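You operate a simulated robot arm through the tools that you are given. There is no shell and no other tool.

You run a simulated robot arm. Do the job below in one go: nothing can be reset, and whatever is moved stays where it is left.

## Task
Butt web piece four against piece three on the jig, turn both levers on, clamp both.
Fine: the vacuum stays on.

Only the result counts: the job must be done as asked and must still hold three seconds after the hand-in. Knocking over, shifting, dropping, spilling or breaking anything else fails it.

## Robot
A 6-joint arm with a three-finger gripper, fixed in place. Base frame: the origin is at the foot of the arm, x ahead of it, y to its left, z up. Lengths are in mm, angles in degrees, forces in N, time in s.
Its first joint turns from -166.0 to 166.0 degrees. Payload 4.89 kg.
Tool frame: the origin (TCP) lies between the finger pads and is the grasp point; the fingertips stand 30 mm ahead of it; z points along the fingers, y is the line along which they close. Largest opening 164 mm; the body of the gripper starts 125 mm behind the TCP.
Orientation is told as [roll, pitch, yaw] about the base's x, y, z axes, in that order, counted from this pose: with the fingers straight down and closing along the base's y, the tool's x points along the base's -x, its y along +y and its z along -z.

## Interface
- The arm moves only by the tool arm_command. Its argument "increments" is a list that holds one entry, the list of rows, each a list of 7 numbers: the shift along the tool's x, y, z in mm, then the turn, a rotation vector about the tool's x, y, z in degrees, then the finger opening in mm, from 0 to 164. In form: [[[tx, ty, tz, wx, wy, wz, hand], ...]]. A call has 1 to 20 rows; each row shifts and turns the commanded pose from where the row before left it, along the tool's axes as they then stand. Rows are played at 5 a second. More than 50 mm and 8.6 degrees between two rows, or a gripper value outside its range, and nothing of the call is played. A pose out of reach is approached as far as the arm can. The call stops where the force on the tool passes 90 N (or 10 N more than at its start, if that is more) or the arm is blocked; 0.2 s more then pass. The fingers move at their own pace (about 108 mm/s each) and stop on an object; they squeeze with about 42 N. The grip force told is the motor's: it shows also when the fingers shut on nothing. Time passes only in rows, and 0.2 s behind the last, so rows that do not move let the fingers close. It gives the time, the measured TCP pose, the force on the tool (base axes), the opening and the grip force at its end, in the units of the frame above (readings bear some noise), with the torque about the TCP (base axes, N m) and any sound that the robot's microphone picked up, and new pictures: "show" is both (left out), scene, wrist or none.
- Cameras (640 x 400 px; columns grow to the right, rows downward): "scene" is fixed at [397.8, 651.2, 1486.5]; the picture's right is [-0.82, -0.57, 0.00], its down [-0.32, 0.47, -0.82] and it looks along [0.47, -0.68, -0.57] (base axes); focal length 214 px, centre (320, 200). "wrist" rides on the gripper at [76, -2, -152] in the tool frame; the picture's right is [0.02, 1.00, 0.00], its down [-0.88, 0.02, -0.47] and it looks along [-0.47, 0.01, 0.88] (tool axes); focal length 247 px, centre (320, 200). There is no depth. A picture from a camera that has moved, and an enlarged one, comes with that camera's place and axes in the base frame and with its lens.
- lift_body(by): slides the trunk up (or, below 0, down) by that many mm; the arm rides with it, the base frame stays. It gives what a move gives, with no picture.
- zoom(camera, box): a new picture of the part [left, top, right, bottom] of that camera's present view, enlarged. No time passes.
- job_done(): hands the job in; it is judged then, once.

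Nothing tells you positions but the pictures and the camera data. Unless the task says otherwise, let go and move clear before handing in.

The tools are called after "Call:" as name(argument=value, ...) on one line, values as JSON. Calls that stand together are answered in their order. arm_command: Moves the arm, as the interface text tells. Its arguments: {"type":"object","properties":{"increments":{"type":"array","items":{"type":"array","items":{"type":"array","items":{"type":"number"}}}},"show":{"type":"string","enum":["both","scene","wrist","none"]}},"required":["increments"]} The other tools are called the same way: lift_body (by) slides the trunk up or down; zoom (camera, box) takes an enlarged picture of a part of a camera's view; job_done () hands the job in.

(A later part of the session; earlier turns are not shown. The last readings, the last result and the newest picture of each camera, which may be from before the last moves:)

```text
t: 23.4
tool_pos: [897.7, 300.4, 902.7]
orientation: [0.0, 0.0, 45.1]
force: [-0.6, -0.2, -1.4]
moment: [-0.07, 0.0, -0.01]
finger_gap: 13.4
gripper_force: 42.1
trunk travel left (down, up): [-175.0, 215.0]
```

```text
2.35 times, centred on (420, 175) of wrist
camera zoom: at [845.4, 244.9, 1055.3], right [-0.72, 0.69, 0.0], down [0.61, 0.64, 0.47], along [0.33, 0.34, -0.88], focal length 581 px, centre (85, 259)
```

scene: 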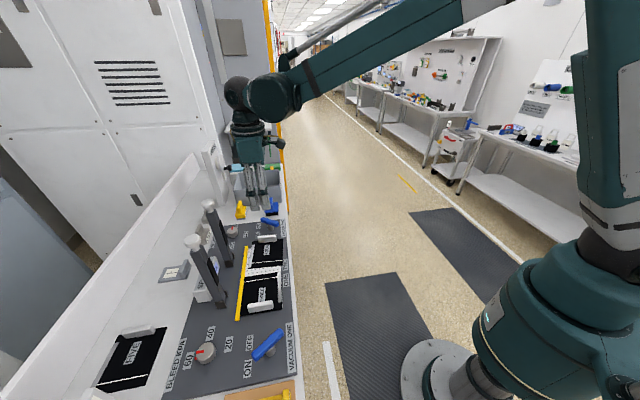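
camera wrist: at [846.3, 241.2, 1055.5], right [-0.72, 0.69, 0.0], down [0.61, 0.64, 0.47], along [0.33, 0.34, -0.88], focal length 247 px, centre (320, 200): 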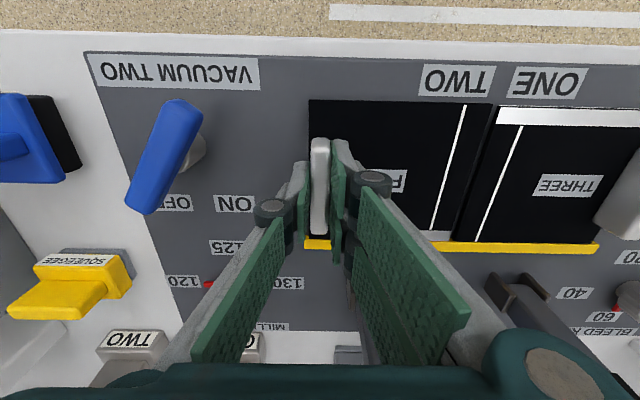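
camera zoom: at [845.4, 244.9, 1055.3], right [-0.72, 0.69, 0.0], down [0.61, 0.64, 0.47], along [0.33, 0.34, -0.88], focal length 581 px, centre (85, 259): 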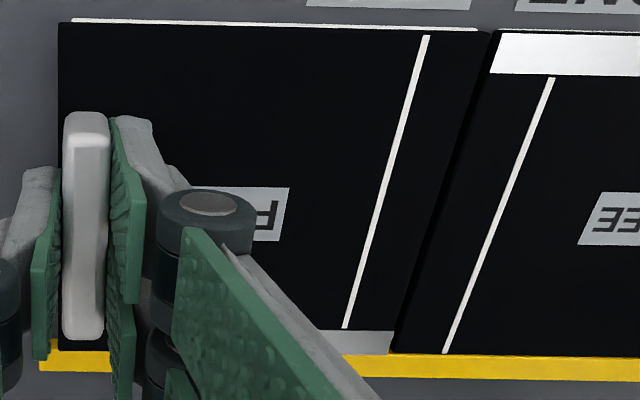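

Call:
arm_command(increments=[[[0, 0.5, 0, 0, 0, 0, 5], [0, 0.5, 0, 0, 0, 0, 5], [0, 0, 0, 0, 0, 0, 5]]], show="none")

Call:
arm_command(increments=[[[0, 0.5, 0, 0, 0, 0, 5], [0, 0.5, 0, 0, 0, 0, 5], [0, 0, 0, 0, 0, 0, 5]]], show="none")

Call:
zoom(camera="scene", box=[240, 250, 290, 290])

Call:
zoom(camera="wrist", box=[360, 90, 480, 260])

```text
t: 24.2
tool_pos: [897.4, 300.2, 903.0]
orientation: [0.0, 0.0, 45.1]
force: [-2.7, -3.5, -0.8]
moment: [-0.19, 0.06, -0.16]
finger_gap: 13.3
gripper_force: 41.8
trunk travel left (down, up): [-175.0, 215.0]
```

```text
t: 25.0
tool_pos: [897.1, 300.6, 903.9]
orientation: [0.0, -0.1, 45.1]
force: [-2.7, -5.2, -2.7]
moment: [-0.28, 0.14, -0.07]
finger_gap: 13.4
gripper_force: 42.1
trunk travel left (down, up): [-175.0, 215.0]
```

```text
10.00 times, centred on (265, 270) of scene
camera zoom: at [397.8, 651.2, 1486.5], right [-0.82, -0.57, 0.0], down [-0.32, 0.47, -0.82], along [0.47, -0.68, -0.57], focal length 2145 px, centre (870, -500)
```

zoom: 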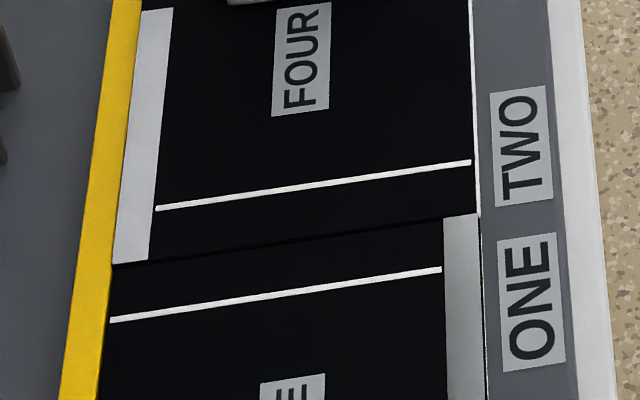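

```text
2.35 times, centred on (420, 175) of wrist
camera zoom: at [844.2, 246.6, 1055.9], right [-0.72, 0.69, 0.0], down [0.61, 0.64, 0.47], along [0.33, 0.34, -0.88], focal length 581 px, centre (85, 259)
```

zoom: 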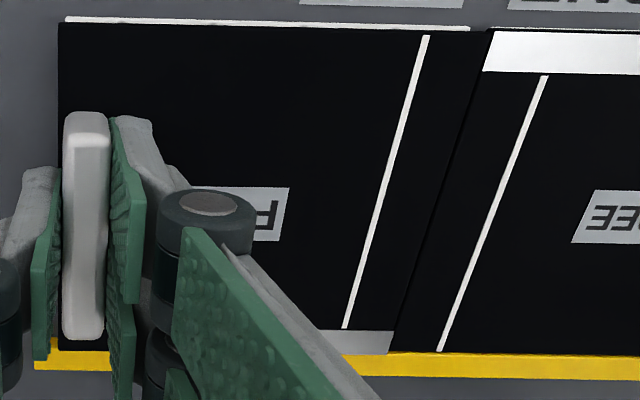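

Call:
arm_command(increments=[[[0, 0.5, 0, 0, 0, 0, 5], [0, 0.5, 0, 0, 0, 0, 5], [0, 0, 0, 0, 0, 0, 5]]], show="none")

Call:
arm_command(increments=[[[0, 0.5, 0, 0, 0, 0, 5], [0, 0.5, 0, 0, 0, 0, 5], [0, 0, 0, 0, 0, 0, 5]]], show="none")

Call:
zoom(camera="scene", box=[240, 250, 290, 290])

Call:
zoom(camera="wrist", box=[360, 90, 480, 260])

```text
t: 25.8
tool_pos: [895.7, 301.3, 902.7]
orientation: [0.1, 0.0, 45.1]
force: [3.5, -1.5, -1.0]
moment: [-0.08, -0.14, -0.16]
finger_gap: 13.1
gripper_force: 42.0
trunk travel left (down, up): [-175.0, 215.0]
```

```text
t: 26.6
tool_pos: [895.5, 302.2, 902.1]
orientation: [0.0, 0.0, 44.9]
force: [10.5, -10.1, -0.4]
moment: [-0.11, -0.4, -0.14]
finger_gap: 13.3
gripper_force: 41.9
trunk travel left (down, up): [-175.0, 215.0]
```

```text
10.00 times, centred on (265, 270) of scene
camera zoom: at [397.8, 651.2, 1486.5], right [-0.82, -0.57, 0.0], down [-0.32, 0.47, -0.82], along [0.47, -0.68, -0.57], focal length 2145 px, centre (870, -500)
```

zoom: 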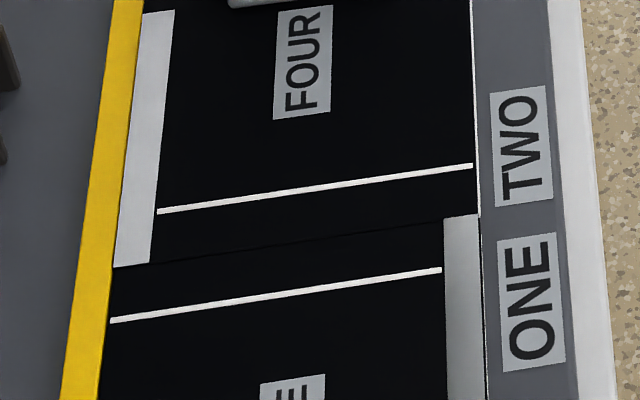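

```text
2.35 times, centred on (420, 175) of wrist
camera zoom: at [843.0, 247.1, 1055.6], right [-0.72, 0.69, 0.0], down [0.61, 0.64, 0.47], along [0.33, 0.34, -0.88], focal length 581 px, centre (85, 259)
```

zoom: 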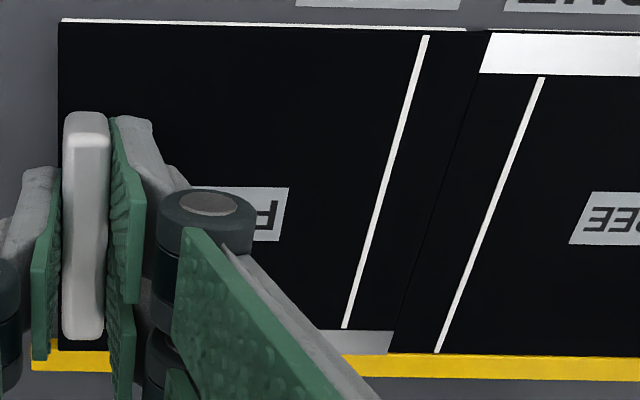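

FOUR is pressed against THREE with about 15 N, the seam is closed and both pieces sit on the fence. I'll let go and rise straight up.

Call:
arm_command(increments=[[[0, -0.5, 0, 0, 0, 0, 5], [0, 0, 0, 0, 0, 0, 40], [0, 0, 0, 0, 0, 0, 40], [0, 0, -25, 0, 0, 0, 40], [0, 0, -40, 0, 0, 0, 50], [0, 0, -45, 0, 0, 0, 60], [0, 0, -40, 0, 0, 0, 70]]])

Call:
zoom(camera="scene", box=[240, 250, 290, 290])

Call:
zoom(camera="wrist", box=[200, 60, 520, 260])

```text
t: 28.2
tool_pos: [894.4, 301.8, 1051.2]
orientation: [0.0, 0.1, 45.0]
force: [0.1, -0.5, -1.0]
moment: [-0.03, 0.09, -0.04]
finger_gap: 69.8
gripper_force: 0.1
trunk travel left (down, up): [-175.0, 215.0]
camera wrist: at [841.8, 247.3, 1203.0], right [-0.72, 0.69, 0.0], down [0.61, 0.64, 0.47], along [0.33, 0.34, -0.88], focal length 247 px, centre (320, 200)
```

scene: 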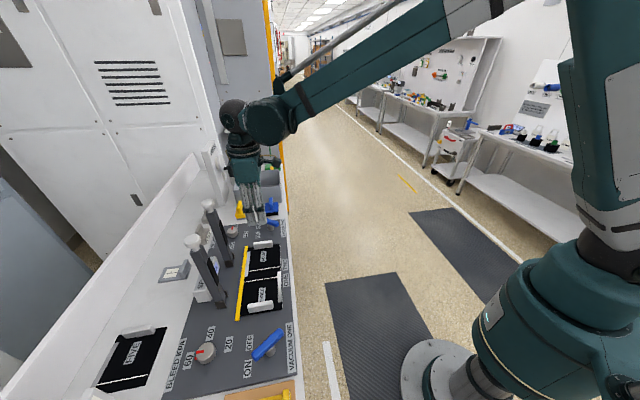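
wrist: 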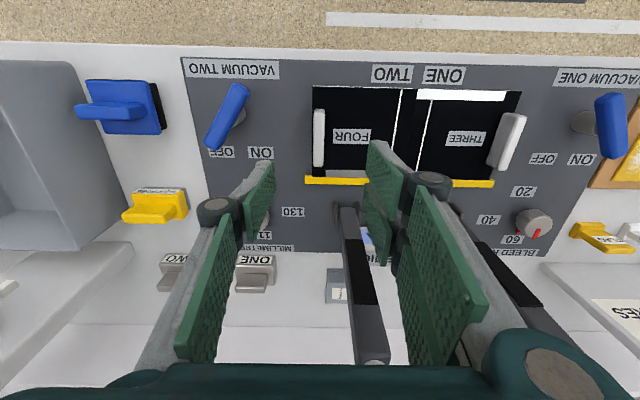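

```text
10.00 times, centred on (265, 270) of scene
camera zoom: at [397.8, 651.2, 1486.5], right [-0.82, -0.57, 0.0], down [-0.32, 0.47, -0.82], along [0.47, -0.68, -0.57], focal length 2145 px, centre (870, -500)
```

zoom: 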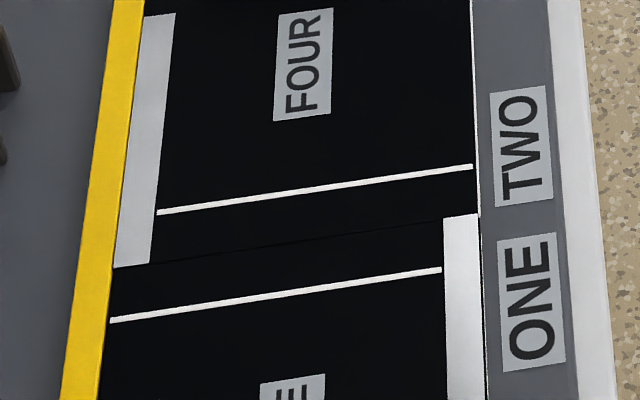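

```text
2.00 times, centred on (360, 160) of wrist
camera zoom: at [841.8, 247.3, 1203.0], right [-0.72, 0.69, 0.0], down [0.61, 0.64, 0.47], along [0.33, 0.34, -0.88], focal length 494 px, centre (240, 280)
```

zoom: 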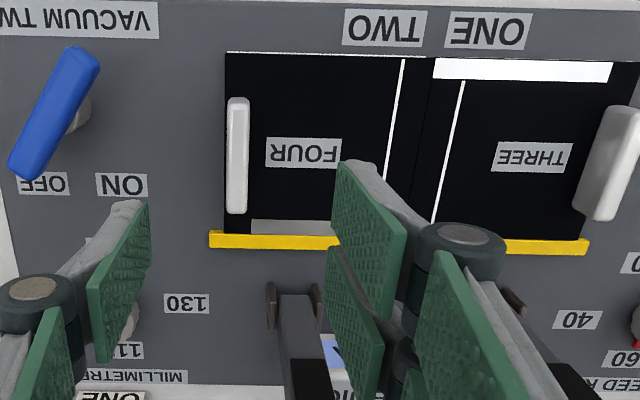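

Piece FOUR stayed butted after the release. Next I go above lever TWO at about (957,209) with the same grip angle.

Call:
arm_command(increments=[[[0, 0, 0, 0, 0, 8, 70], [0, 0, 0, 0, 0, 8, 70], [0, 0, 0, 0, 0, 8, 70], [0, 0, 0, 0, 0, 8, 70], [-13.3, -34.9, 0, 0, 0, 0, 70], [-13.3, -34.9, 0, 0, 0, 0, 70], [-13.3, -34.9, 0, 0, 0, 0, 70], [0, 0, 0, 0, 0, 0, 70]]])

Call:
zoom(camera="wrist", box=[240, 60, 400, 260])

```text
t: 30.0
tool_pos: [959.5, 207.4, 1053.7]
orientation: [0.1, 0.0, 13.1]
force: [0.8, -1.0, 0.2]
moment: [0.05, 0.11, 0.0]
finger_gap: 70.0
gripper_force: 0.1
trunk travel left (down, up): [-175.0, 215.0]
camera wrist: at [884.6, 188.5, 1205.6], right [-0.25, 0.97, 0.0], down [0.85, 0.22, 0.47], along [0.46, 0.12, -0.88], focal length 247 px, centre (320, 200)
```

scene: 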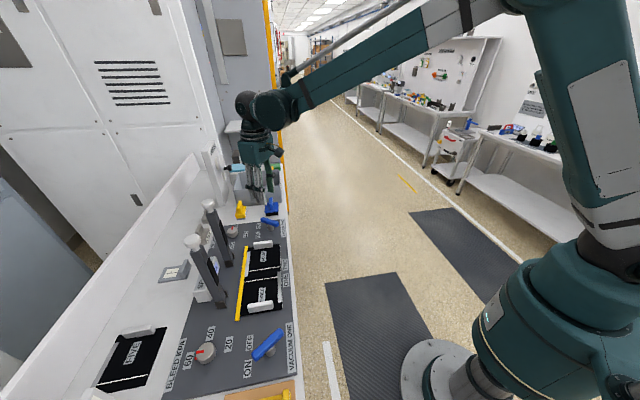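
wrist: 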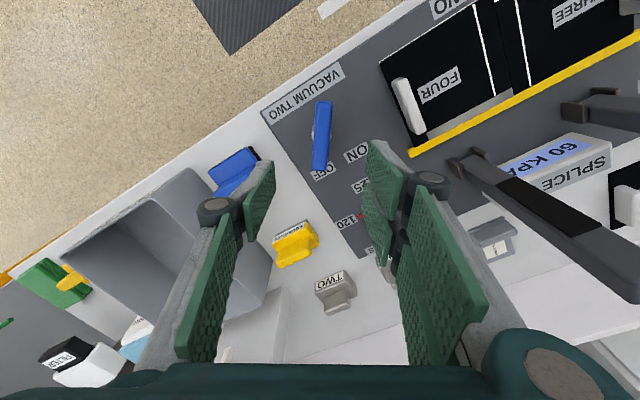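

```text
2.00 times, centred on (320, 160) of wrist
camera zoom: at [884.6, 188.5, 1205.6], right [-0.25, 0.97, 0.0], down [0.85, 0.22, 0.47], along [0.46, 0.12, -0.88], focal length 494 px, centre (320, 280)
```

zoom: 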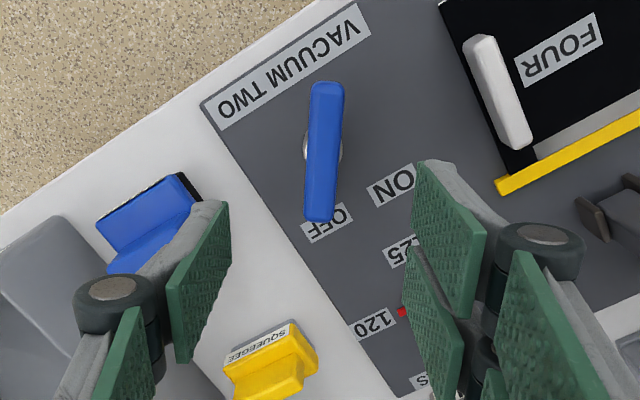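

Call:
arm_command(increments=[[[0, 3.5, 30, 0, 0, 0, 70], [0, 0, 40, 0, 0, 0, 70], [0, 0, 40, 0, 0, 0, 70], [0, 0, 25, 0, 0, 0, 70], [0, 0, 15, 0, 0, 0, 70], [0, 0, 0, 0, 0, 0, 70]]])

Call:
zoom(camera="wrist", box=[240, 100, 400, 300])

```text
t: 31.4
tool_pos: [957.4, 213.8, 903.0]
orientation: [0.0, 0.0, 13.1]
force: [-0.2, 0.6, 0.2]
moment: [-0.03, 0.02, 0.01]
finger_gap: 69.8
gripper_force: 0.0
trunk travel left (down, up): [-175.0, 215.0]
camera wrist: at [884.4, 194.9, 1055.9], right [-0.25, 0.97, 0.0], down [0.85, 0.22, 0.47], along [0.46, 0.12, -0.88], focal length 247 px, centre (320, 200)
```

scene: 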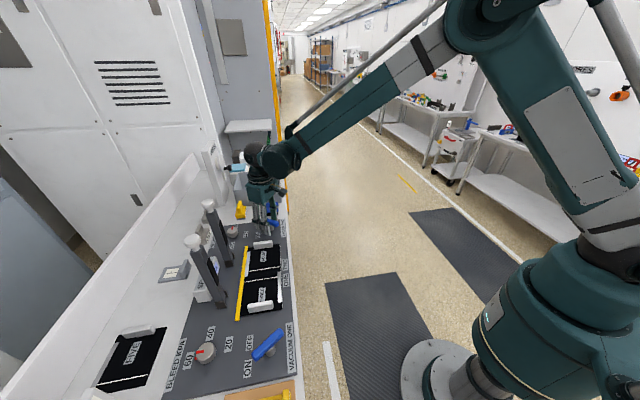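
wrist: 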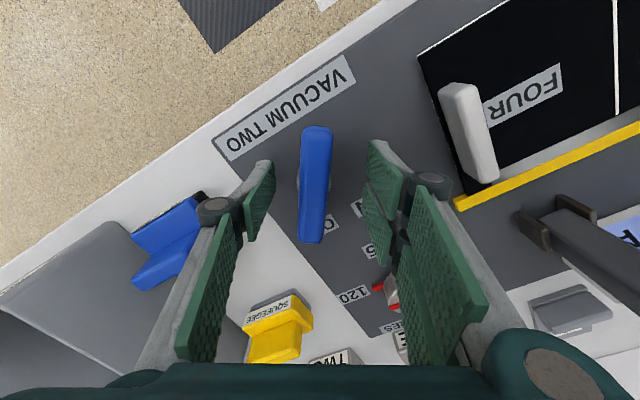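

```text
2.00 times, centred on (320, 200) of wrist
camera zoom: at [884.4, 194.9, 1055.9], right [-0.25, 0.97, 0.0], down [0.85, 0.22, 0.47], along [0.46, 0.12, -0.88], focal length 494 px, centre (320, 200)
```

zoom: 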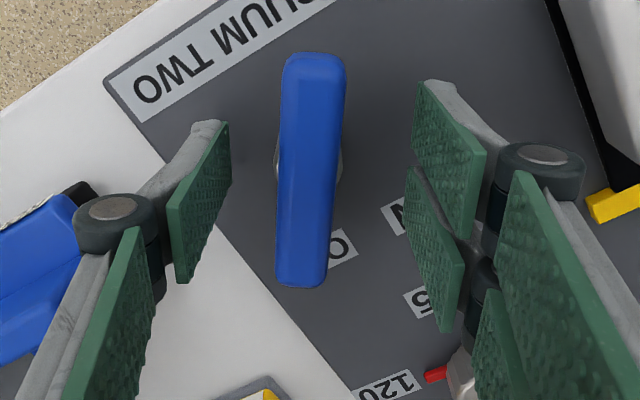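

Call:
arm_command(increments=[[[0, -3.5, 0, 0, 0, 0, 70], [0, 0, 0, 0, 0, 0, 45], [0, 0, 0, 0, 0, 0, 28], [0, 0, 0, 0, 0, 0, 10], [0, 0, 0, 0, 0, 0, 10]]], show="wrist")

```text
t: 32.6
tool_pos: [958.4, 208.6, 903.1]
orientation: [0.0, -0.1, 13.0]
force: [0.6, -10.7, -2.1]
moment: [-0.28, -0.07, -0.01]
finger_gap: 24.6
gripper_force: 45.1
trunk travel left (down, up): [-175.0, 215.0]
camera wrist: at [885.1, 190.4, 1055.8], right [-0.25, 0.97, 0.0], down [0.85, 0.22, 0.47], along [0.46, 0.12, -0.88], focal length 247 px, centre (320, 200)
```

wrist: 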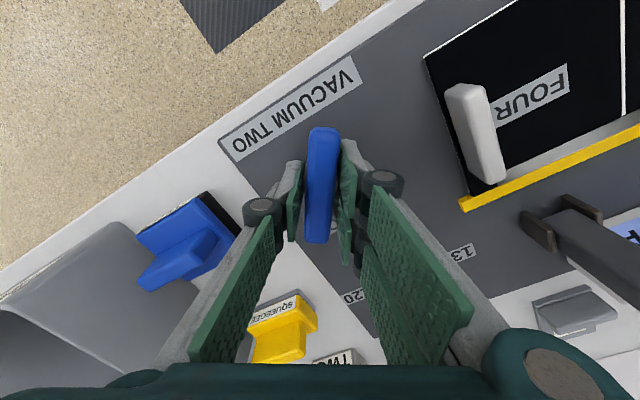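

Lever TWO is gripped. I'll relieve the side load and turn it the same 65°.

Call:
arm_command(increments=[[[0, -1.3, 0, 0, 0, 0, 10], [0, 0, 0, 0, 0, -7, 10], [0, 0, 0, 0, 0, -7, 10], [0, 0, 0, 0, 0, -7, 10], [0, 0, 0, 0, 0, -7, 10]]], show="wrist")

```text
t: 33.8
tool_pos: [959.3, 210.4, 902.6]
orientation: [0.1, 0.0, 41.2]
force: [21.3, 7.4, 8.2]
moment: [0.17, -0.47, -0.01]
finger_gap: 24.7
gripper_force: 45.0
trunk travel left (down, up): [-175.0, 215.0]
camera wrist: at [902.4, 157.9, 1055.7], right [-0.67, 0.74, 0.0], down [0.65, 0.59, 0.47], along [0.35, 0.32, -0.88], focal length 247 px, centre (320, 200)
```

wrist: 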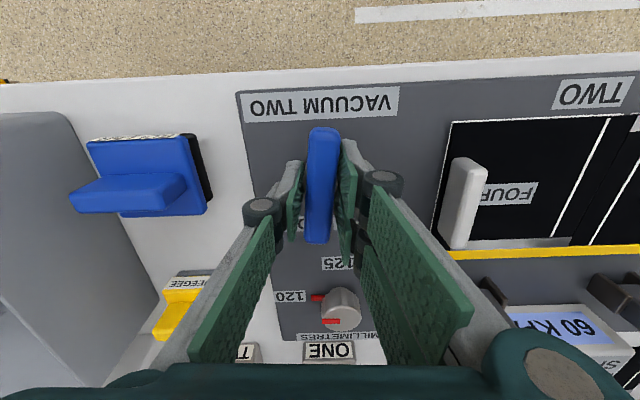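

Call:
arm_command(increments=[[[-1.5, -0.7, 0, 0, 0, 0, 10], [-0.5, 0, 0, 0, 0, -7, 10], [0, 0, 0, 0, 0, -7, 10], [0, 0, 0, 0, 0, -7, 10], [0, 0, 0, 0, 0, 0, 10]]], show="none")

```text
t: 35.0
tool_pos: [959.3, 209.4, 904.9]
orientation: [0.1, 0.1, 62.2]
force: [-46.4, 0.3, -22.7]
moment: [-0.31, 1.24, 0.01]
finger_gap: 25.1
gripper_force: 45.0
trunk travel left (down, up): [-175.0, 215.0]
```

Call:
arm_command(increments=[[[0.6, 1.1, 0.3, 0, 0, 0, 10], [0, 0, 0, 0, 0, 0, 10]]], show="none")

```text
t: 35.6
tool_pos: [958.8, 209.0, 903.3]
orientation: [-0.1, 0.0, 62.1]
force: [-38.9, 4.6, -17.0]
moment: [-0.06, 1.02, -0.04]
finger_gap: 25.1
gripper_force: 45.0
trunk travel left (down, up): [-175.0, 215.0]
```

Call:
arm_command(increments=[[[0.5, 1.5, 0, 0, 0, 0, 10], [0.5, 1.0, 0, 0, 0, 0, 10], [0, 0, 0, 0, 0, 0, 10]]], show="wrist")

```text
t: 36.4
tool_pos: [958.3, 210.0, 902.7]
orientation: [-0.2, 0.0, 62.1]
force: [29.3, 7.6, 21.6]
moment: [0.24, -0.9, 0.03]
finger_gap: 24.9
gripper_force: 44.9
trunk travel left (down, up): [-175.0, 215.0]
camera wrist: at [923.7, 141.5, 1055.7], right [-0.89, 0.45, 0.0], down [0.39, 0.79, 0.47], along [0.22, 0.42, -0.88], focal length 247 px, centre (320, 200)
```

wrist: 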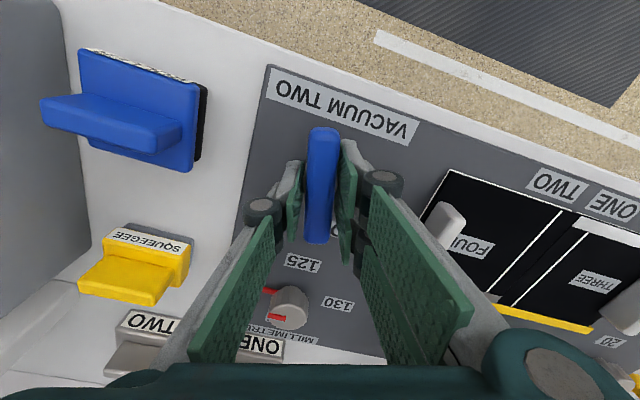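

Call:
arm_command(increments=[[[-0.5, -1.0, 0, 0, 0, 0, 10], [0, 0, 0, 0, 0, -5, 10], [0, 0, 0, 0, 0, 0, 10]]], show="none")

```text
t: 37.2
tool_pos: [957.2, 208.3, 902.4]
orientation: [0.0, 0.0, 67.0]
force: [46.9, 4.7, 33.4]
moment: [-0.1, -1.48, -0.01]
finger_gap: 24.8
gripper_force: 44.4
trunk travel left (down, up): [-175.0, 215.0]
```

Call:
arm_command(increments=[[[-0.4, -1.0, 0, 0, 0, 0, 10], [0, 0, 0, 0, 0, 0, 10]]], show="none")

```text
t: 37.8
tool_pos: [958.2, 209.1, 902.7]
orientation: [0.0, 0.1, 67.1]
force: [32.1, -0.3, 33.8]
moment: [-0.3, -0.98, 0.0]
finger_gap: 24.8
gripper_force: 45.1
trunk travel left (down, up): [-175.0, 215.0]
```

Call:
arm_command(increments=[[[-0.4, -1.0, -0.5, 0, 0, 0, 10], [0, 0, 0, 0, 0, 0, 10]]], show="none")

```text
t: 38.4
tool_pos: [958.5, 209.7, 903.5]
orientation: [0.0, 0.0, 67.0]
force: [6.4, -6.4, 13.1]
moment: [0.07, -0.32, 0.0]
finger_gap: 24.4
gripper_force: 45.2
trunk travel left (down, up): [-175.0, 215.0]
```

Forces are settled again, so I'll continue the turn to ON in small steps.

Call:
arm_command(increments=[[[0, 0, 0, 0, 0, -3, 10], [0, 0, 0, 0, 0, -3, 10], [0, 0, 0, 0, 0, 0, 10]]], show="none")

```text
t: 39.2
tool_pos: [958.9, 208.8, 903.4]
orientation: [0.1, 0.0, 73.2]
force: [-14.9, -13.0, -7.2]
moment: [-0.63, 0.31, 0.0]
finger_gap: 24.5
gripper_force: 45.6
trunk travel left (down, up): [-175.0, 215.0]
```

Call:
arm_command(increments=[[[0.3, 0.2, 0, 0, 0, -2.5, 10], [0.3, 0.2, 0, 0, 0, -2.5, 10], [0, 0, 0, 0, 0, 0, 10]]], show="none")

```text
t: 40.0
tool_pos: [958.3, 208.8, 902.5]
orientation: [0.0, 0.1, 78.1]
force: [-28.5, -15.5, -25.5]
moment: [-0.42, 0.53, -0.04]
finger_gap: 24.9
gripper_force: 45.1
trunk travel left (down, up): [-175.0, 215.0]
```

Call:
arm_command(increments=[[[0.7, 0.9, 0, 0, 0, 0, 10], [0, 0, 0, 0, 0, 0, 60], [0, 0, 0, 0, 0, 0, 70], [0, 0, -40, 0, 0, 0, 70], [0, 0, -45, 0, 0, 0, 70], [0, 0, -45, 0, 0, 0, 70], [0, 0, -20, 0, 0, 0, 70]]])

Call:
zoom(camera="wrist", box=[240, 60, 440, 260])

Call:
zoom(camera="scene", box=[200, 200, 300, 280])

```text
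t: 41.6
tool_pos: [957.8, 207.3, 1052.1]
orientation: [0.1, 0.1, 78.1]
force: [-0.4, -0.2, -0.1]
moment: [0.02, 0.0, -0.03]
finger_gap: 70.0
gripper_force: 0.0
trunk travel left (down, up): [-175.0, 215.0]
camera wrist: at [944.3, 133.4, 1204.8], right [-0.98, 0.19, 0.0], down [0.16, 0.87, 0.47], along [0.09, 0.46, -0.88], focal length 247 px, centre (320, 200)
```

scene: 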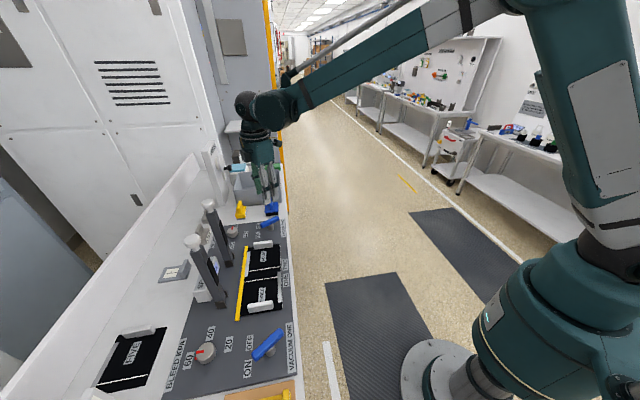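
wrist: 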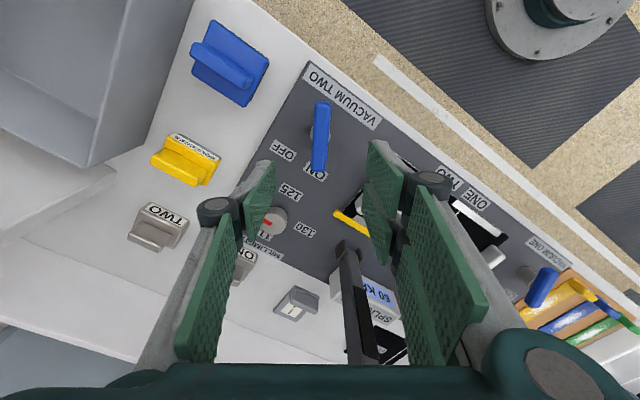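

```text
2.00 times, centred on (340, 160) of wrist
camera zoom: at [944.3, 133.4, 1204.8], right [-0.98, 0.19, 0.0], down [0.16, 0.87, 0.47], along [0.09, 0.46, -0.88], focal length 494 px, centre (280, 280)
```

zoom: 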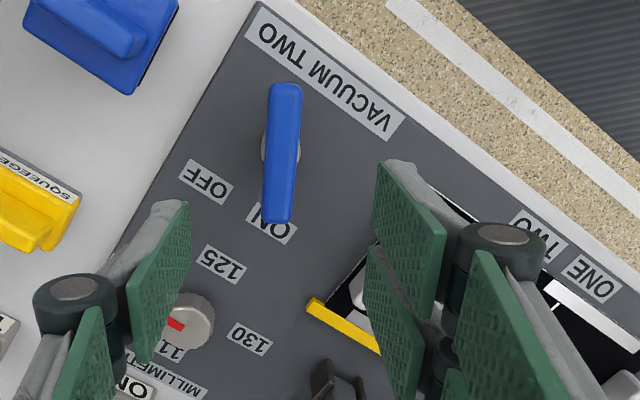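

```text
5.00 times, centred on (250, 240) of scene
camera zoom: at [397.8, 651.2, 1486.5], right [-0.82, -0.57, 0.0], down [-0.32, 0.47, -0.82], along [0.47, -0.68, -0.57], focal length 1072 px, centre (670, 0)
```

zoom: 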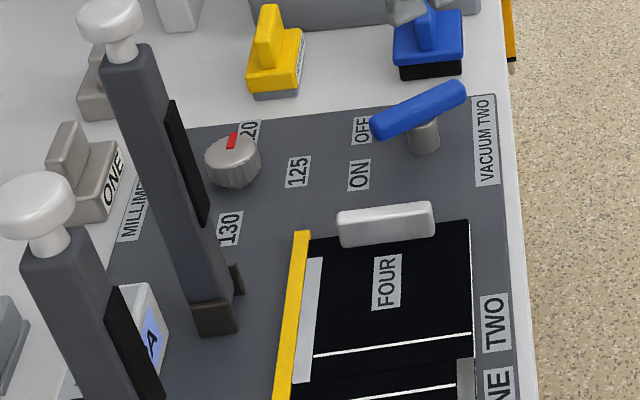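

Both levers are ON. The clamp bars stand vertical at about u≈223 and u≈376 along the bench, v≈967, and must fold 90° toward the robot. I'll back off, square up and pitch the hand horizontal so it can grip a bar and follow the swing.

Call:
arm_command(increments=[[[0, 0, -10, 0, 0, 6.6, 80], [0, 0, 0, 0, 0, 6.6, 80], [0, 0, 0, 0, 0, 6.6, 80], [0, 0, 0, 0, 0, 6.6, 80], [0, 0, 0, 0, 0, 6.7, 80], [27, 30.5, 0, 0, 0, 0, 80], [27, 30.5, 0, 0, 0, 0, 80], [27, 30.5, 0, 0, 0, 0, 80], [27, 30.5, 0, 0, 0, 0, 80], [27, 30.5, 0, 0, 0, 0, 80], [0, 0, 0, 0, 0, 0, 80]]])

```text
t: 44.0
tool_pos: [753.1, 219.4, 1064.4]
orientation: [-0.1, 0.0, 45.0]
force: [-0.3, 0.3, 0.4]
moment: [0.0, -0.08, -0.02]
finger_gap: 79.8
gripper_force: 0.1
trunk travel left (down, up): [-175.0, 215.0]
camera wrist: at [699.6, 164.6, 1218.1], right [-0.72, 0.69, 0.0], down [0.61, 0.64, 0.47], along [0.33, 0.34, -0.88], focal length 247 px, centre (320, 200)
```

scene: 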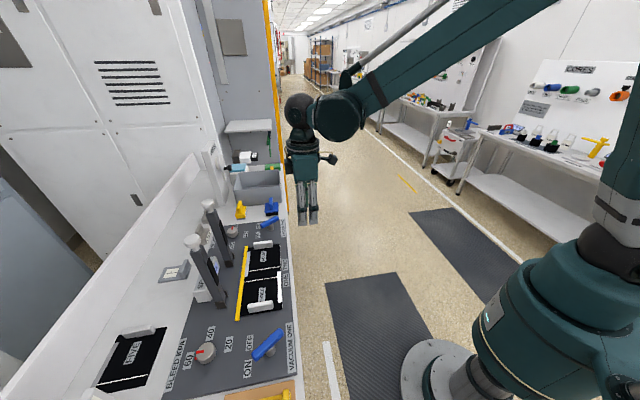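
wrist: 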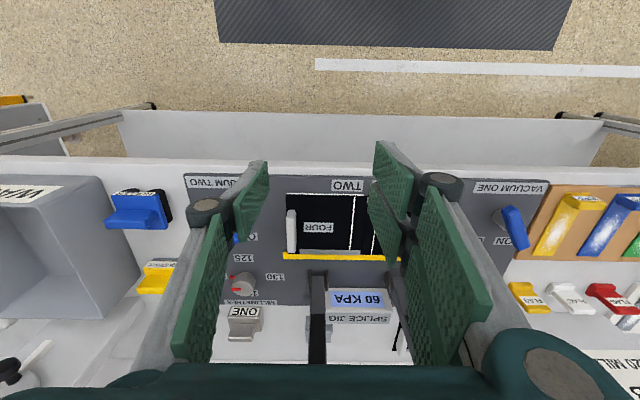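

Call:
arm_command(increments=[[[0, 0, 0, 0, -8.2, 0, 80], [0, 0, 0, 0, -8.2, 0, 80], [0, 0, 0, 0, -8.2, 0, 80], [0, 0, 0, 0, -8.2, 0, 80], [0, 0, 0, 0, -8.2, 0, 80]]])

```text
t: 45.2
tool_pos: [754.0, 222.0, 1062.2]
orientation: [0.0, -41.0, 45.0]
force: [0.1, 0.5, 0.1]
moment: [-0.06, -0.05, -0.05]
finger_gap: 79.7
gripper_force: 0.1
trunk travel left (down, up): [-175.0, 215.0]
camera wrist: at [643.8, 108.8, 1127.7], right [-0.72, 0.7, -0.01], down [0.24, 0.26, 0.94], along [0.65, 0.67, -0.35], focal length 247 px, centre (320, 200)
```

scene: 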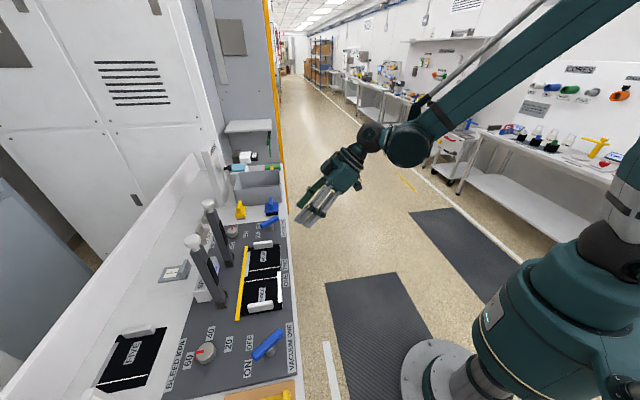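
wrist: 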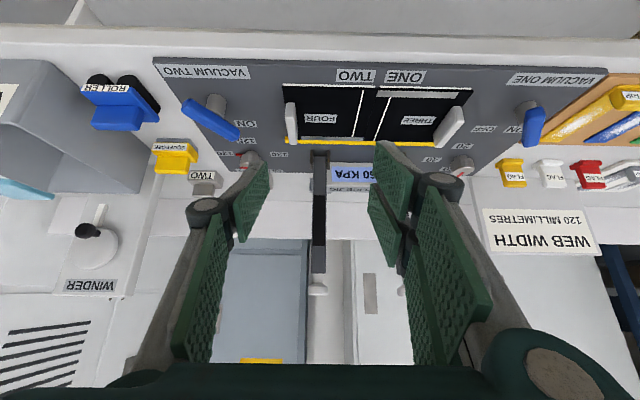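

The hand is pitching as intended and clamp TWO is centred. I'll continue to horizontal.

Call:
arm_command(increments=[[[0, 0, 0, 0, -8.2, 0, 80], [0, 0, 0, 0, -8.2, 0, 80], [0, 0, 0, 0, -8.2, 0, 80], [0, 0, 0, 0, -8.2, 0, 80], [0, 0, 0, 0, -8.2, 0, 80], [0, 0, 0, 0, -8.0, 0, 80], [0, 0, 0, 0, 0, 0, 80]]])

Call:
zoom(camera="wrist", box=[220, 60, 480, 300])

```text
t: 46.8
tool_pos: [776.9, 221.1, 1099.3]
orientation: [-26.5, -89.9, 71.6]
force: [0.2, -0.4, 0.3]
moment: [0.03, -0.02, 0.04]
finger_gap: 80.2
gripper_force: 0.0
out of reach, approached as far as the arm can: row 5, 6
trunk travel left (down, up): [-175.0, 215.0]
camera wrist: at [670.6, 112.7, 1023.2], right [-0.71, 0.71, -0.02], down [-0.35, -0.32, 0.88], along [0.62, 0.63, 0.47], focal length 247 px, centre (320, 200)
```

scene: 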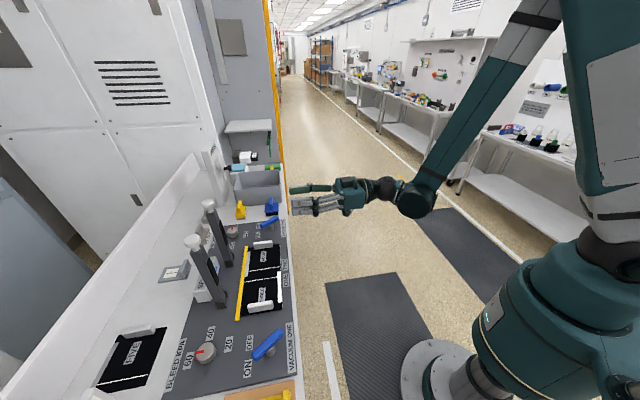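
wrist: 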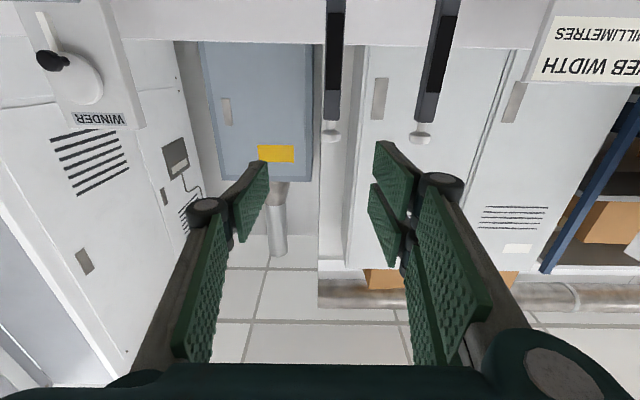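

```text
1.67 times, centred on (350, 180) of wrist
camera zoom: at [670.6, 112.7, 1023.2], right [-0.71, 0.71, -0.02], down [-0.35, -0.32, 0.88], along [0.62, 0.63, 0.47], focal length 412 px, centre (270, 233)
```

zoom: 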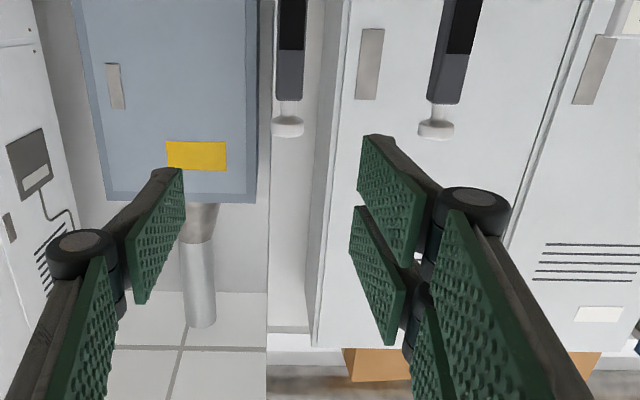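

The last rows were too close in for the arm, but moving forward along the hand should recover the commanded pose. I'll advance toward the bar partway and check.

Call:
arm_command(increments=[[[0, 0, 40, 0, 0, 0, 80], [0, 0, 40, 0, 0, 0, 80], [0, 0, 35, 0, 0, 0, 80], [0, 0, 25, 0, 0, 0, 80], [0, 0, 0, 0, 0, 0, 80]]])

```text
t: 48.0
tool_pos: [873.5, 321.6, 1097.1]
orientation: [-139.1, -90.0, -175.9]
force: [-0.2, 0.6, -0.7]
moment: [0.06, -0.02, 0.03]
finger_gap: 79.7
gripper_force: 0.0
trunk travel left (down, up): [-175.0, 215.0]
camera wrist: at [767.1, 212.6, 1021.3], right [-0.71, 0.71, -0.02], down [-0.35, -0.32, 0.88], along [0.62, 0.63, 0.47], focal length 247 px, centre (320, 200)
```

scene: 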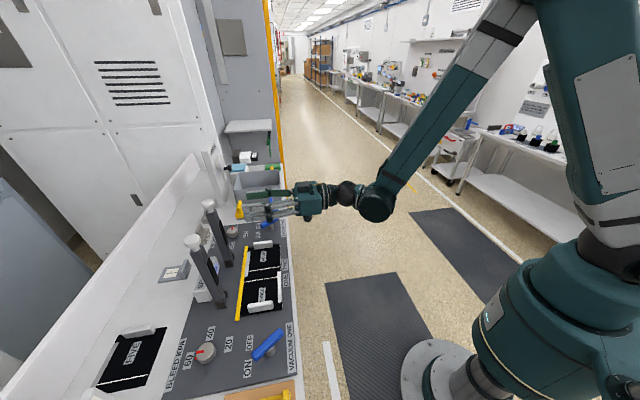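
wrist: 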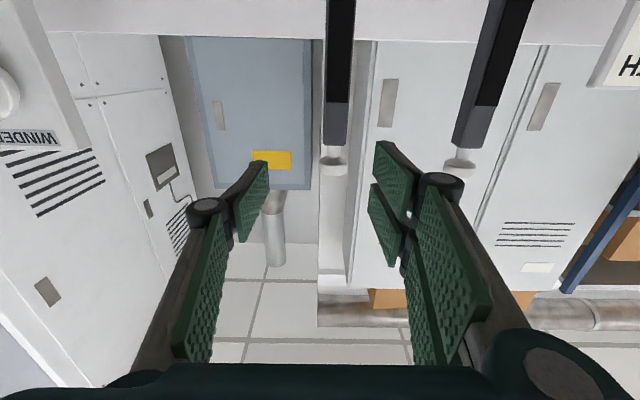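

Call:
arm_command(increments=[[[16, 7.7, 0, 0, 0, 0, 80], [16, 7.6, 0, 0, 0, 0, 80], [0, 0, 35, 0, 0, 0, 80], [0, 0, 25, 0, 0, 0, 80], [0, 0, 0, 0, 0, 0, 80]]])

Call:
zoom(camera="wrist", box=[220, 0, 480, 260])

Call:
zoom(camera="scene", box=[170, 170, 310, 290])

```text
t: 49.2
tool_pos: [906.7, 372.3, 1066.8]
orientation: [-144.3, -89.9, -170.6]
force: [0.4, -0.9, 0.6]
moment: [0.01, 0.01, 0.05]
finger_gap: 80.1
gripper_force: 0.0
trunk travel left (down, up): [-175.0, 215.0]
camera wrist: at [800.6, 265.0, 990.7], right [-0.71, 0.71, -0.02], down [-0.35, -0.32, 0.88], along [0.62, 0.63, 0.47], focal length 247 px, centre (320, 200)
```

scene: 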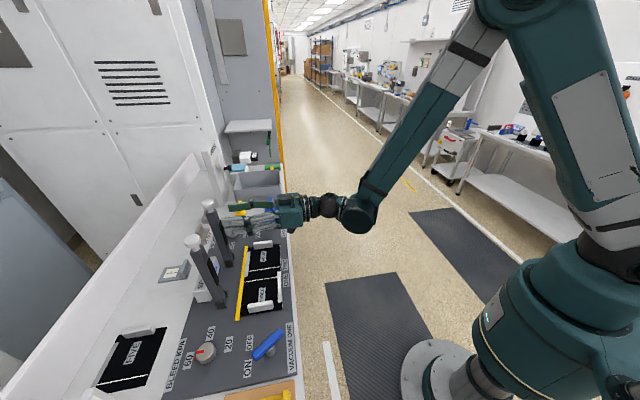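
wrist: 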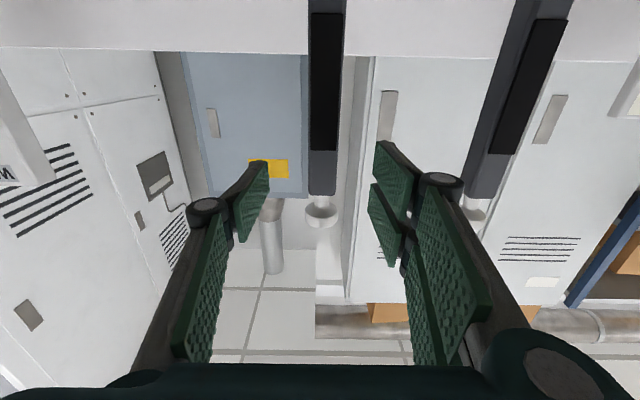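

```text
1.54 times, centred on (350, 130) of wrist
camera zoom: at [800.6, 265.0, 990.7], right [-0.71, 0.71, -0.02], down [-0.35, -0.32, 0.88], along [0.62, 0.63, 0.47], focal length 380 px, centre (274, 308)
```

zoom: 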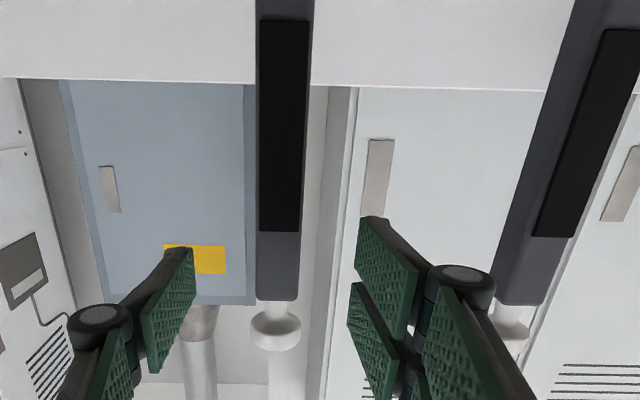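

```text
3.33 times, centred on (240, 230) of scene
camera zoom: at [397.8, 651.2, 1486.5], right [-0.82, -0.57, 0.0], down [-0.32, 0.47, -0.82], along [0.47, -0.68, -0.57], focal length 715 px, centre (587, 100)
```

zoom: 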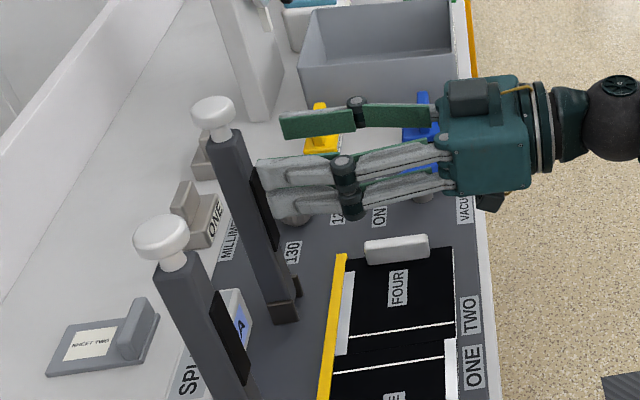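

The bar is centred between the fingers, with the grip height just above its pad. I'll advance and close on it.

Call:
arm_command(increments=[[[2, 0, 25, 0, 0, 0, 70], [0, 0, 21, 0, 0, 0, 70], [0, 0, 0, 0, 0, 0, 50], [0, 0, 0, 0, 0, 0, 35], [0, 0, 0, 0, 0, 0, 10], [0, 0, 0, 0, 0, 0, 10]]])

Call:
zoom(camera="scene", box=[170, 170, 310, 290])

```text
t: 50.6
tool_pos: [938.4, 408.6, 1066.6]
orientation: [-105.3, -89.9, 150.3]
force: [-17.1, 15.1, -2.1]
moment: [0.17, 0.21, 0.78]
finger_gap: 25.8
gripper_force: 44.7
trunk travel left (down, up): [-175.0, 215.0]
camera wrist: at [832.0, 299.0, 990.6], right [-0.71, 0.71, -0.02], down [-0.35, -0.32, 0.88], along [0.61, 0.63, 0.47], focal length 247 px, centre (320, 200)
```

scene: 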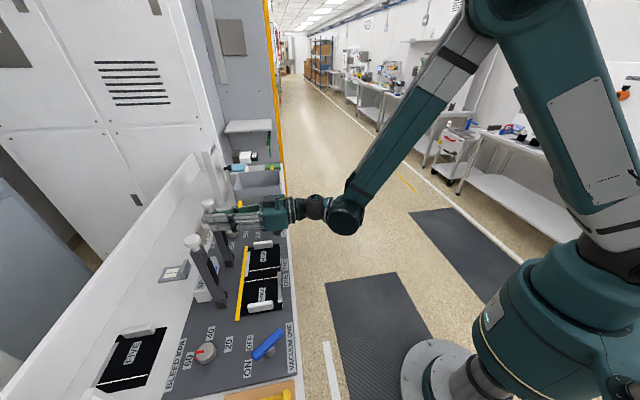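
wrist: 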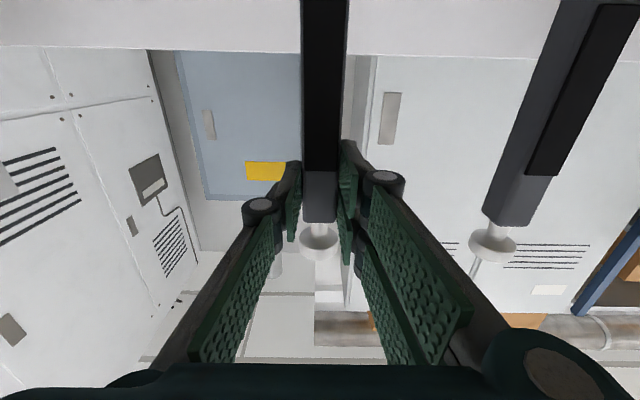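

```text
3.33 times, centred on (240, 230) of scene
camera zoom: at [397.8, 651.2, 1486.5], right [-0.82, -0.57, 0.0], down [-0.32, 0.47, -0.82], along [0.47, -0.68, -0.57], focal length 715 px, centre (587, 100)
```

zoom: 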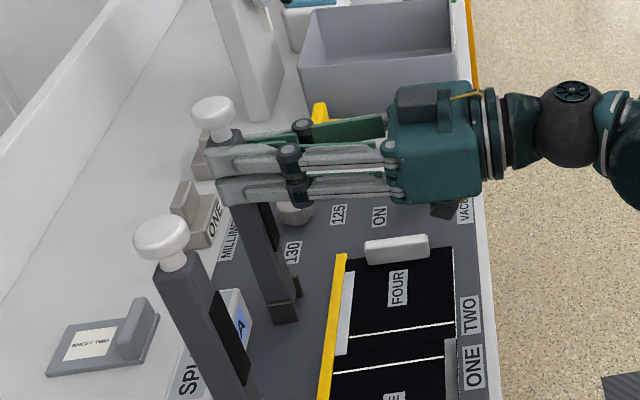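

I have the bar, but following it rigidly would leave the hand underneath, so gripping the bar is wrong. Instead I'll grip the round knob at the top, so the bar can pivot in the fingers while the hand swings from horizontal to pointing down. I'll release and move up to the knob.

Call:
arm_command(increments=[[[0, 1.5, 0, 0, 0, 0, 60], [0, 0, 0, 0, 0, 0, 80], [-20, 0, 0, 0, 0, 0, 80], [-20, 0, 0, 0, 0, 0, 80], [-20, 0, 0, 0, 0, 0, 80], [0, 0, 0, 0, 0, 0, 80]]])

Call:
zoom(camera="wrist", box=[220, 60, 420, 260])

Call:
zoom(camera="scene", box=[170, 170, 310, 290])

```text
t: 52.0
tool_pos: [939.8, 406.9, 1127.1]
orientation: [-140.5, -90.1, -174.7]
force: [-0.5, 0.7, -0.6]
moment: [-0.02, 0.01, 0.0]
finger_gap: 80.2
gripper_force: 0.0
trunk travel left (down, up): [-175.0, 215.0]
camera wrist: at [832.4, 299.0, 1050.1], right [-0.71, 0.71, -0.02], down [-0.35, -0.32, 0.88], along [0.62, 0.63, 0.47], focal length 247 px, centre (320, 200)
```

scene: 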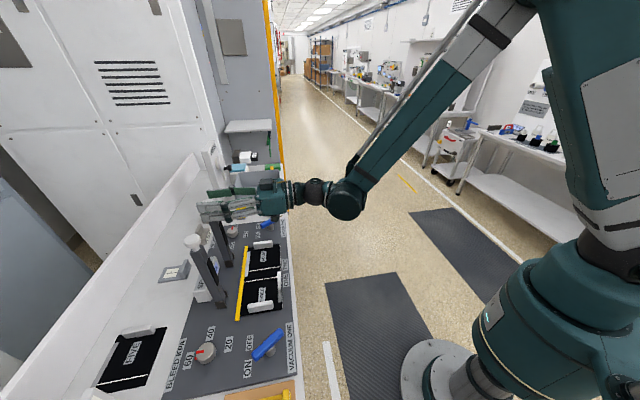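
wrist: 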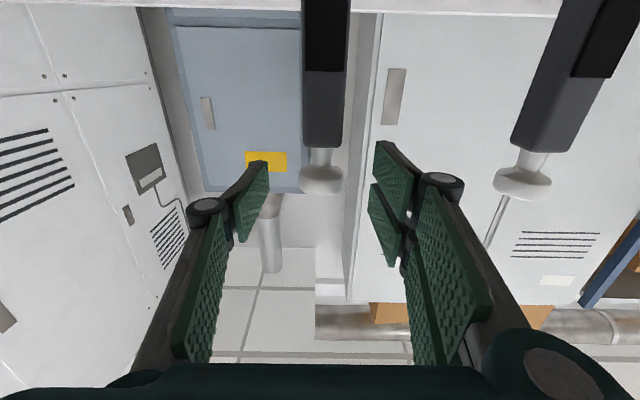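

```text
2.00 times, centred on (320, 160) of wrist
camera zoom: at [832.4, 299.0, 1050.1], right [-0.71, 0.71, -0.02], down [-0.35, -0.32, 0.88], along [0.62, 0.63, 0.47], focal length 494 px, centre (320, 280)
```

zoom: 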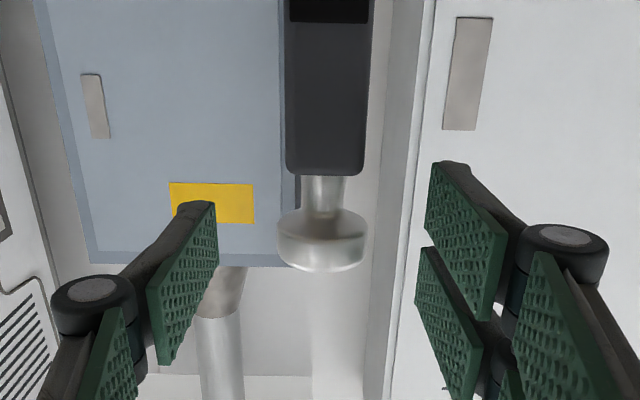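

```text
3.33 times, centred on (240, 230) of scene
camera zoom: at [397.8, 651.2, 1486.5], right [-0.82, -0.57, 0.0], down [-0.32, 0.47, -0.82], along [0.47, -0.68, -0.57], focal length 715 px, centre (587, 100)
```

zoom: 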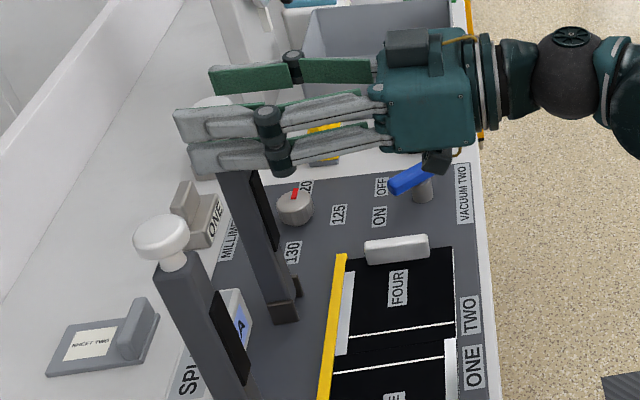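

The knob is about 33 mm wide, centred near z≈1122. I'll move onto it and close.

Call:
arm_command(increments=[[[4, 0.5, 13, 0, 0, 0, 70], [0, 0, 0, 0, 0, 0, 55], [0, 0, 0, 0, 0, 0, 40], [0, 0, 0, 0, 0, 0, 15], [0, 0, 0, 0, 0, 0, 15]]])

Call:
zoom(camera="wrist", box=[220, 60, 420, 260])

```text
t: 53.2
tool_pos: [948.0, 416.6, 1121.5]
orientation: [-142.5, -90.0, -172.4]
force: [0.5, 1.2, 2.3]
moment: [-0.03, -0.25, -0.03]
finger_gap: 31.0
gripper_force: 44.5
trunk travel left (down, up): [-175.0, 215.0]
camera wrist: at [841.2, 308.3, 1045.4], right [-0.71, 0.71, -0.02], down [-0.35, -0.32, 0.88], along [0.62, 0.63, 0.47], focal length 247 px, centre (320, 200)
```

scene: 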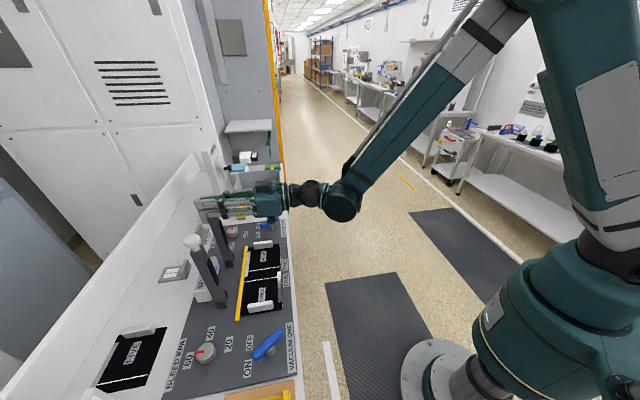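
wrist: 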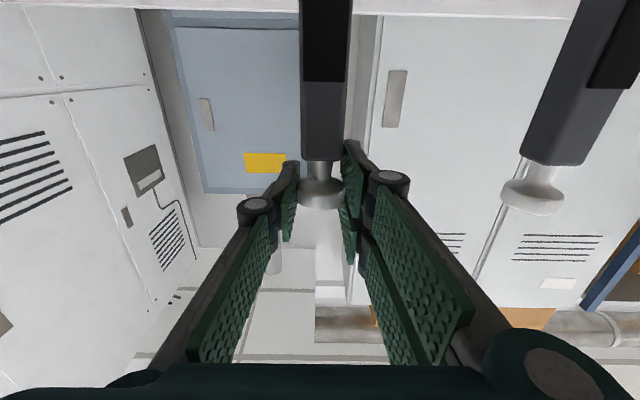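

```text
2.00 times, centred on (320, 160) of wrist
camera zoom: at [841.2, 308.3, 1045.4], right [-0.71, 0.71, -0.02], down [-0.35, -0.32, 0.88], along [0.62, 0.63, 0.47], focal length 494 px, centre (320, 280)
```

zoom: 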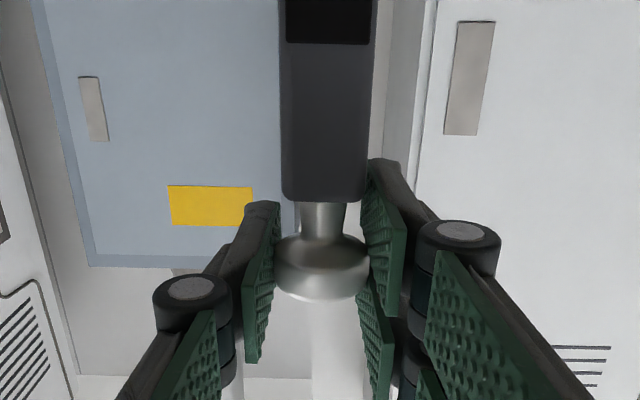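

The knob is gripped at 31 mm. I'll start the swing with a small pull toward the robot and check the load.

Call:
arm_command(increments=[[[0.5, 0, -16, 0, 3.75, 0, 15], [2.6, 0, -15.8, 0, 3.75, 0, 15], [0, 0, 0, 0, 0, 0, 15]]])

```text
t: 54.0
tool_pos: [924.0, 394.5, 1120.5]
orientation: [0.0, -82.5, 44.9]
force: [3.7, -2.7, 12.9]
moment: [0.32, -0.65, -0.14]
finger_gap: 31.0
gripper_force: 44.7
trunk travel left (down, up): [-175.0, 215.0]
camera wrist: at [812.1, 279.5, 1064.3], right [-0.71, 0.71, -0.02], down [-0.26, -0.24, 0.93], along [0.65, 0.67, 0.35], focal length 247 px, centre (320, 200)
```

scene: 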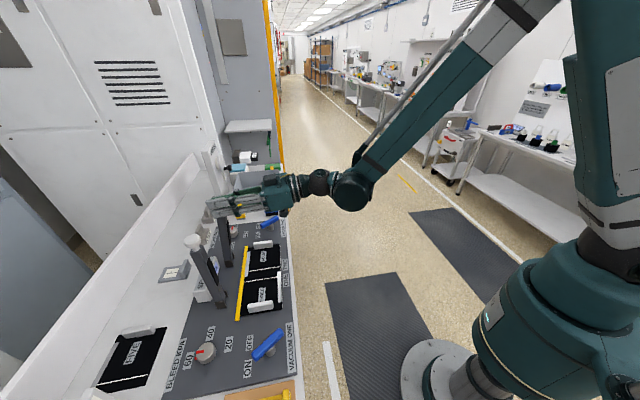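
wrist: 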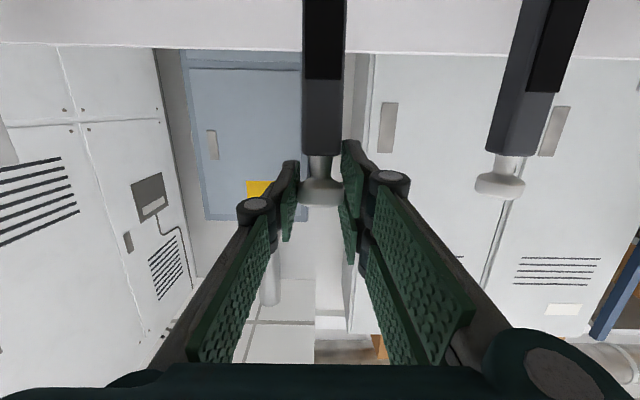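

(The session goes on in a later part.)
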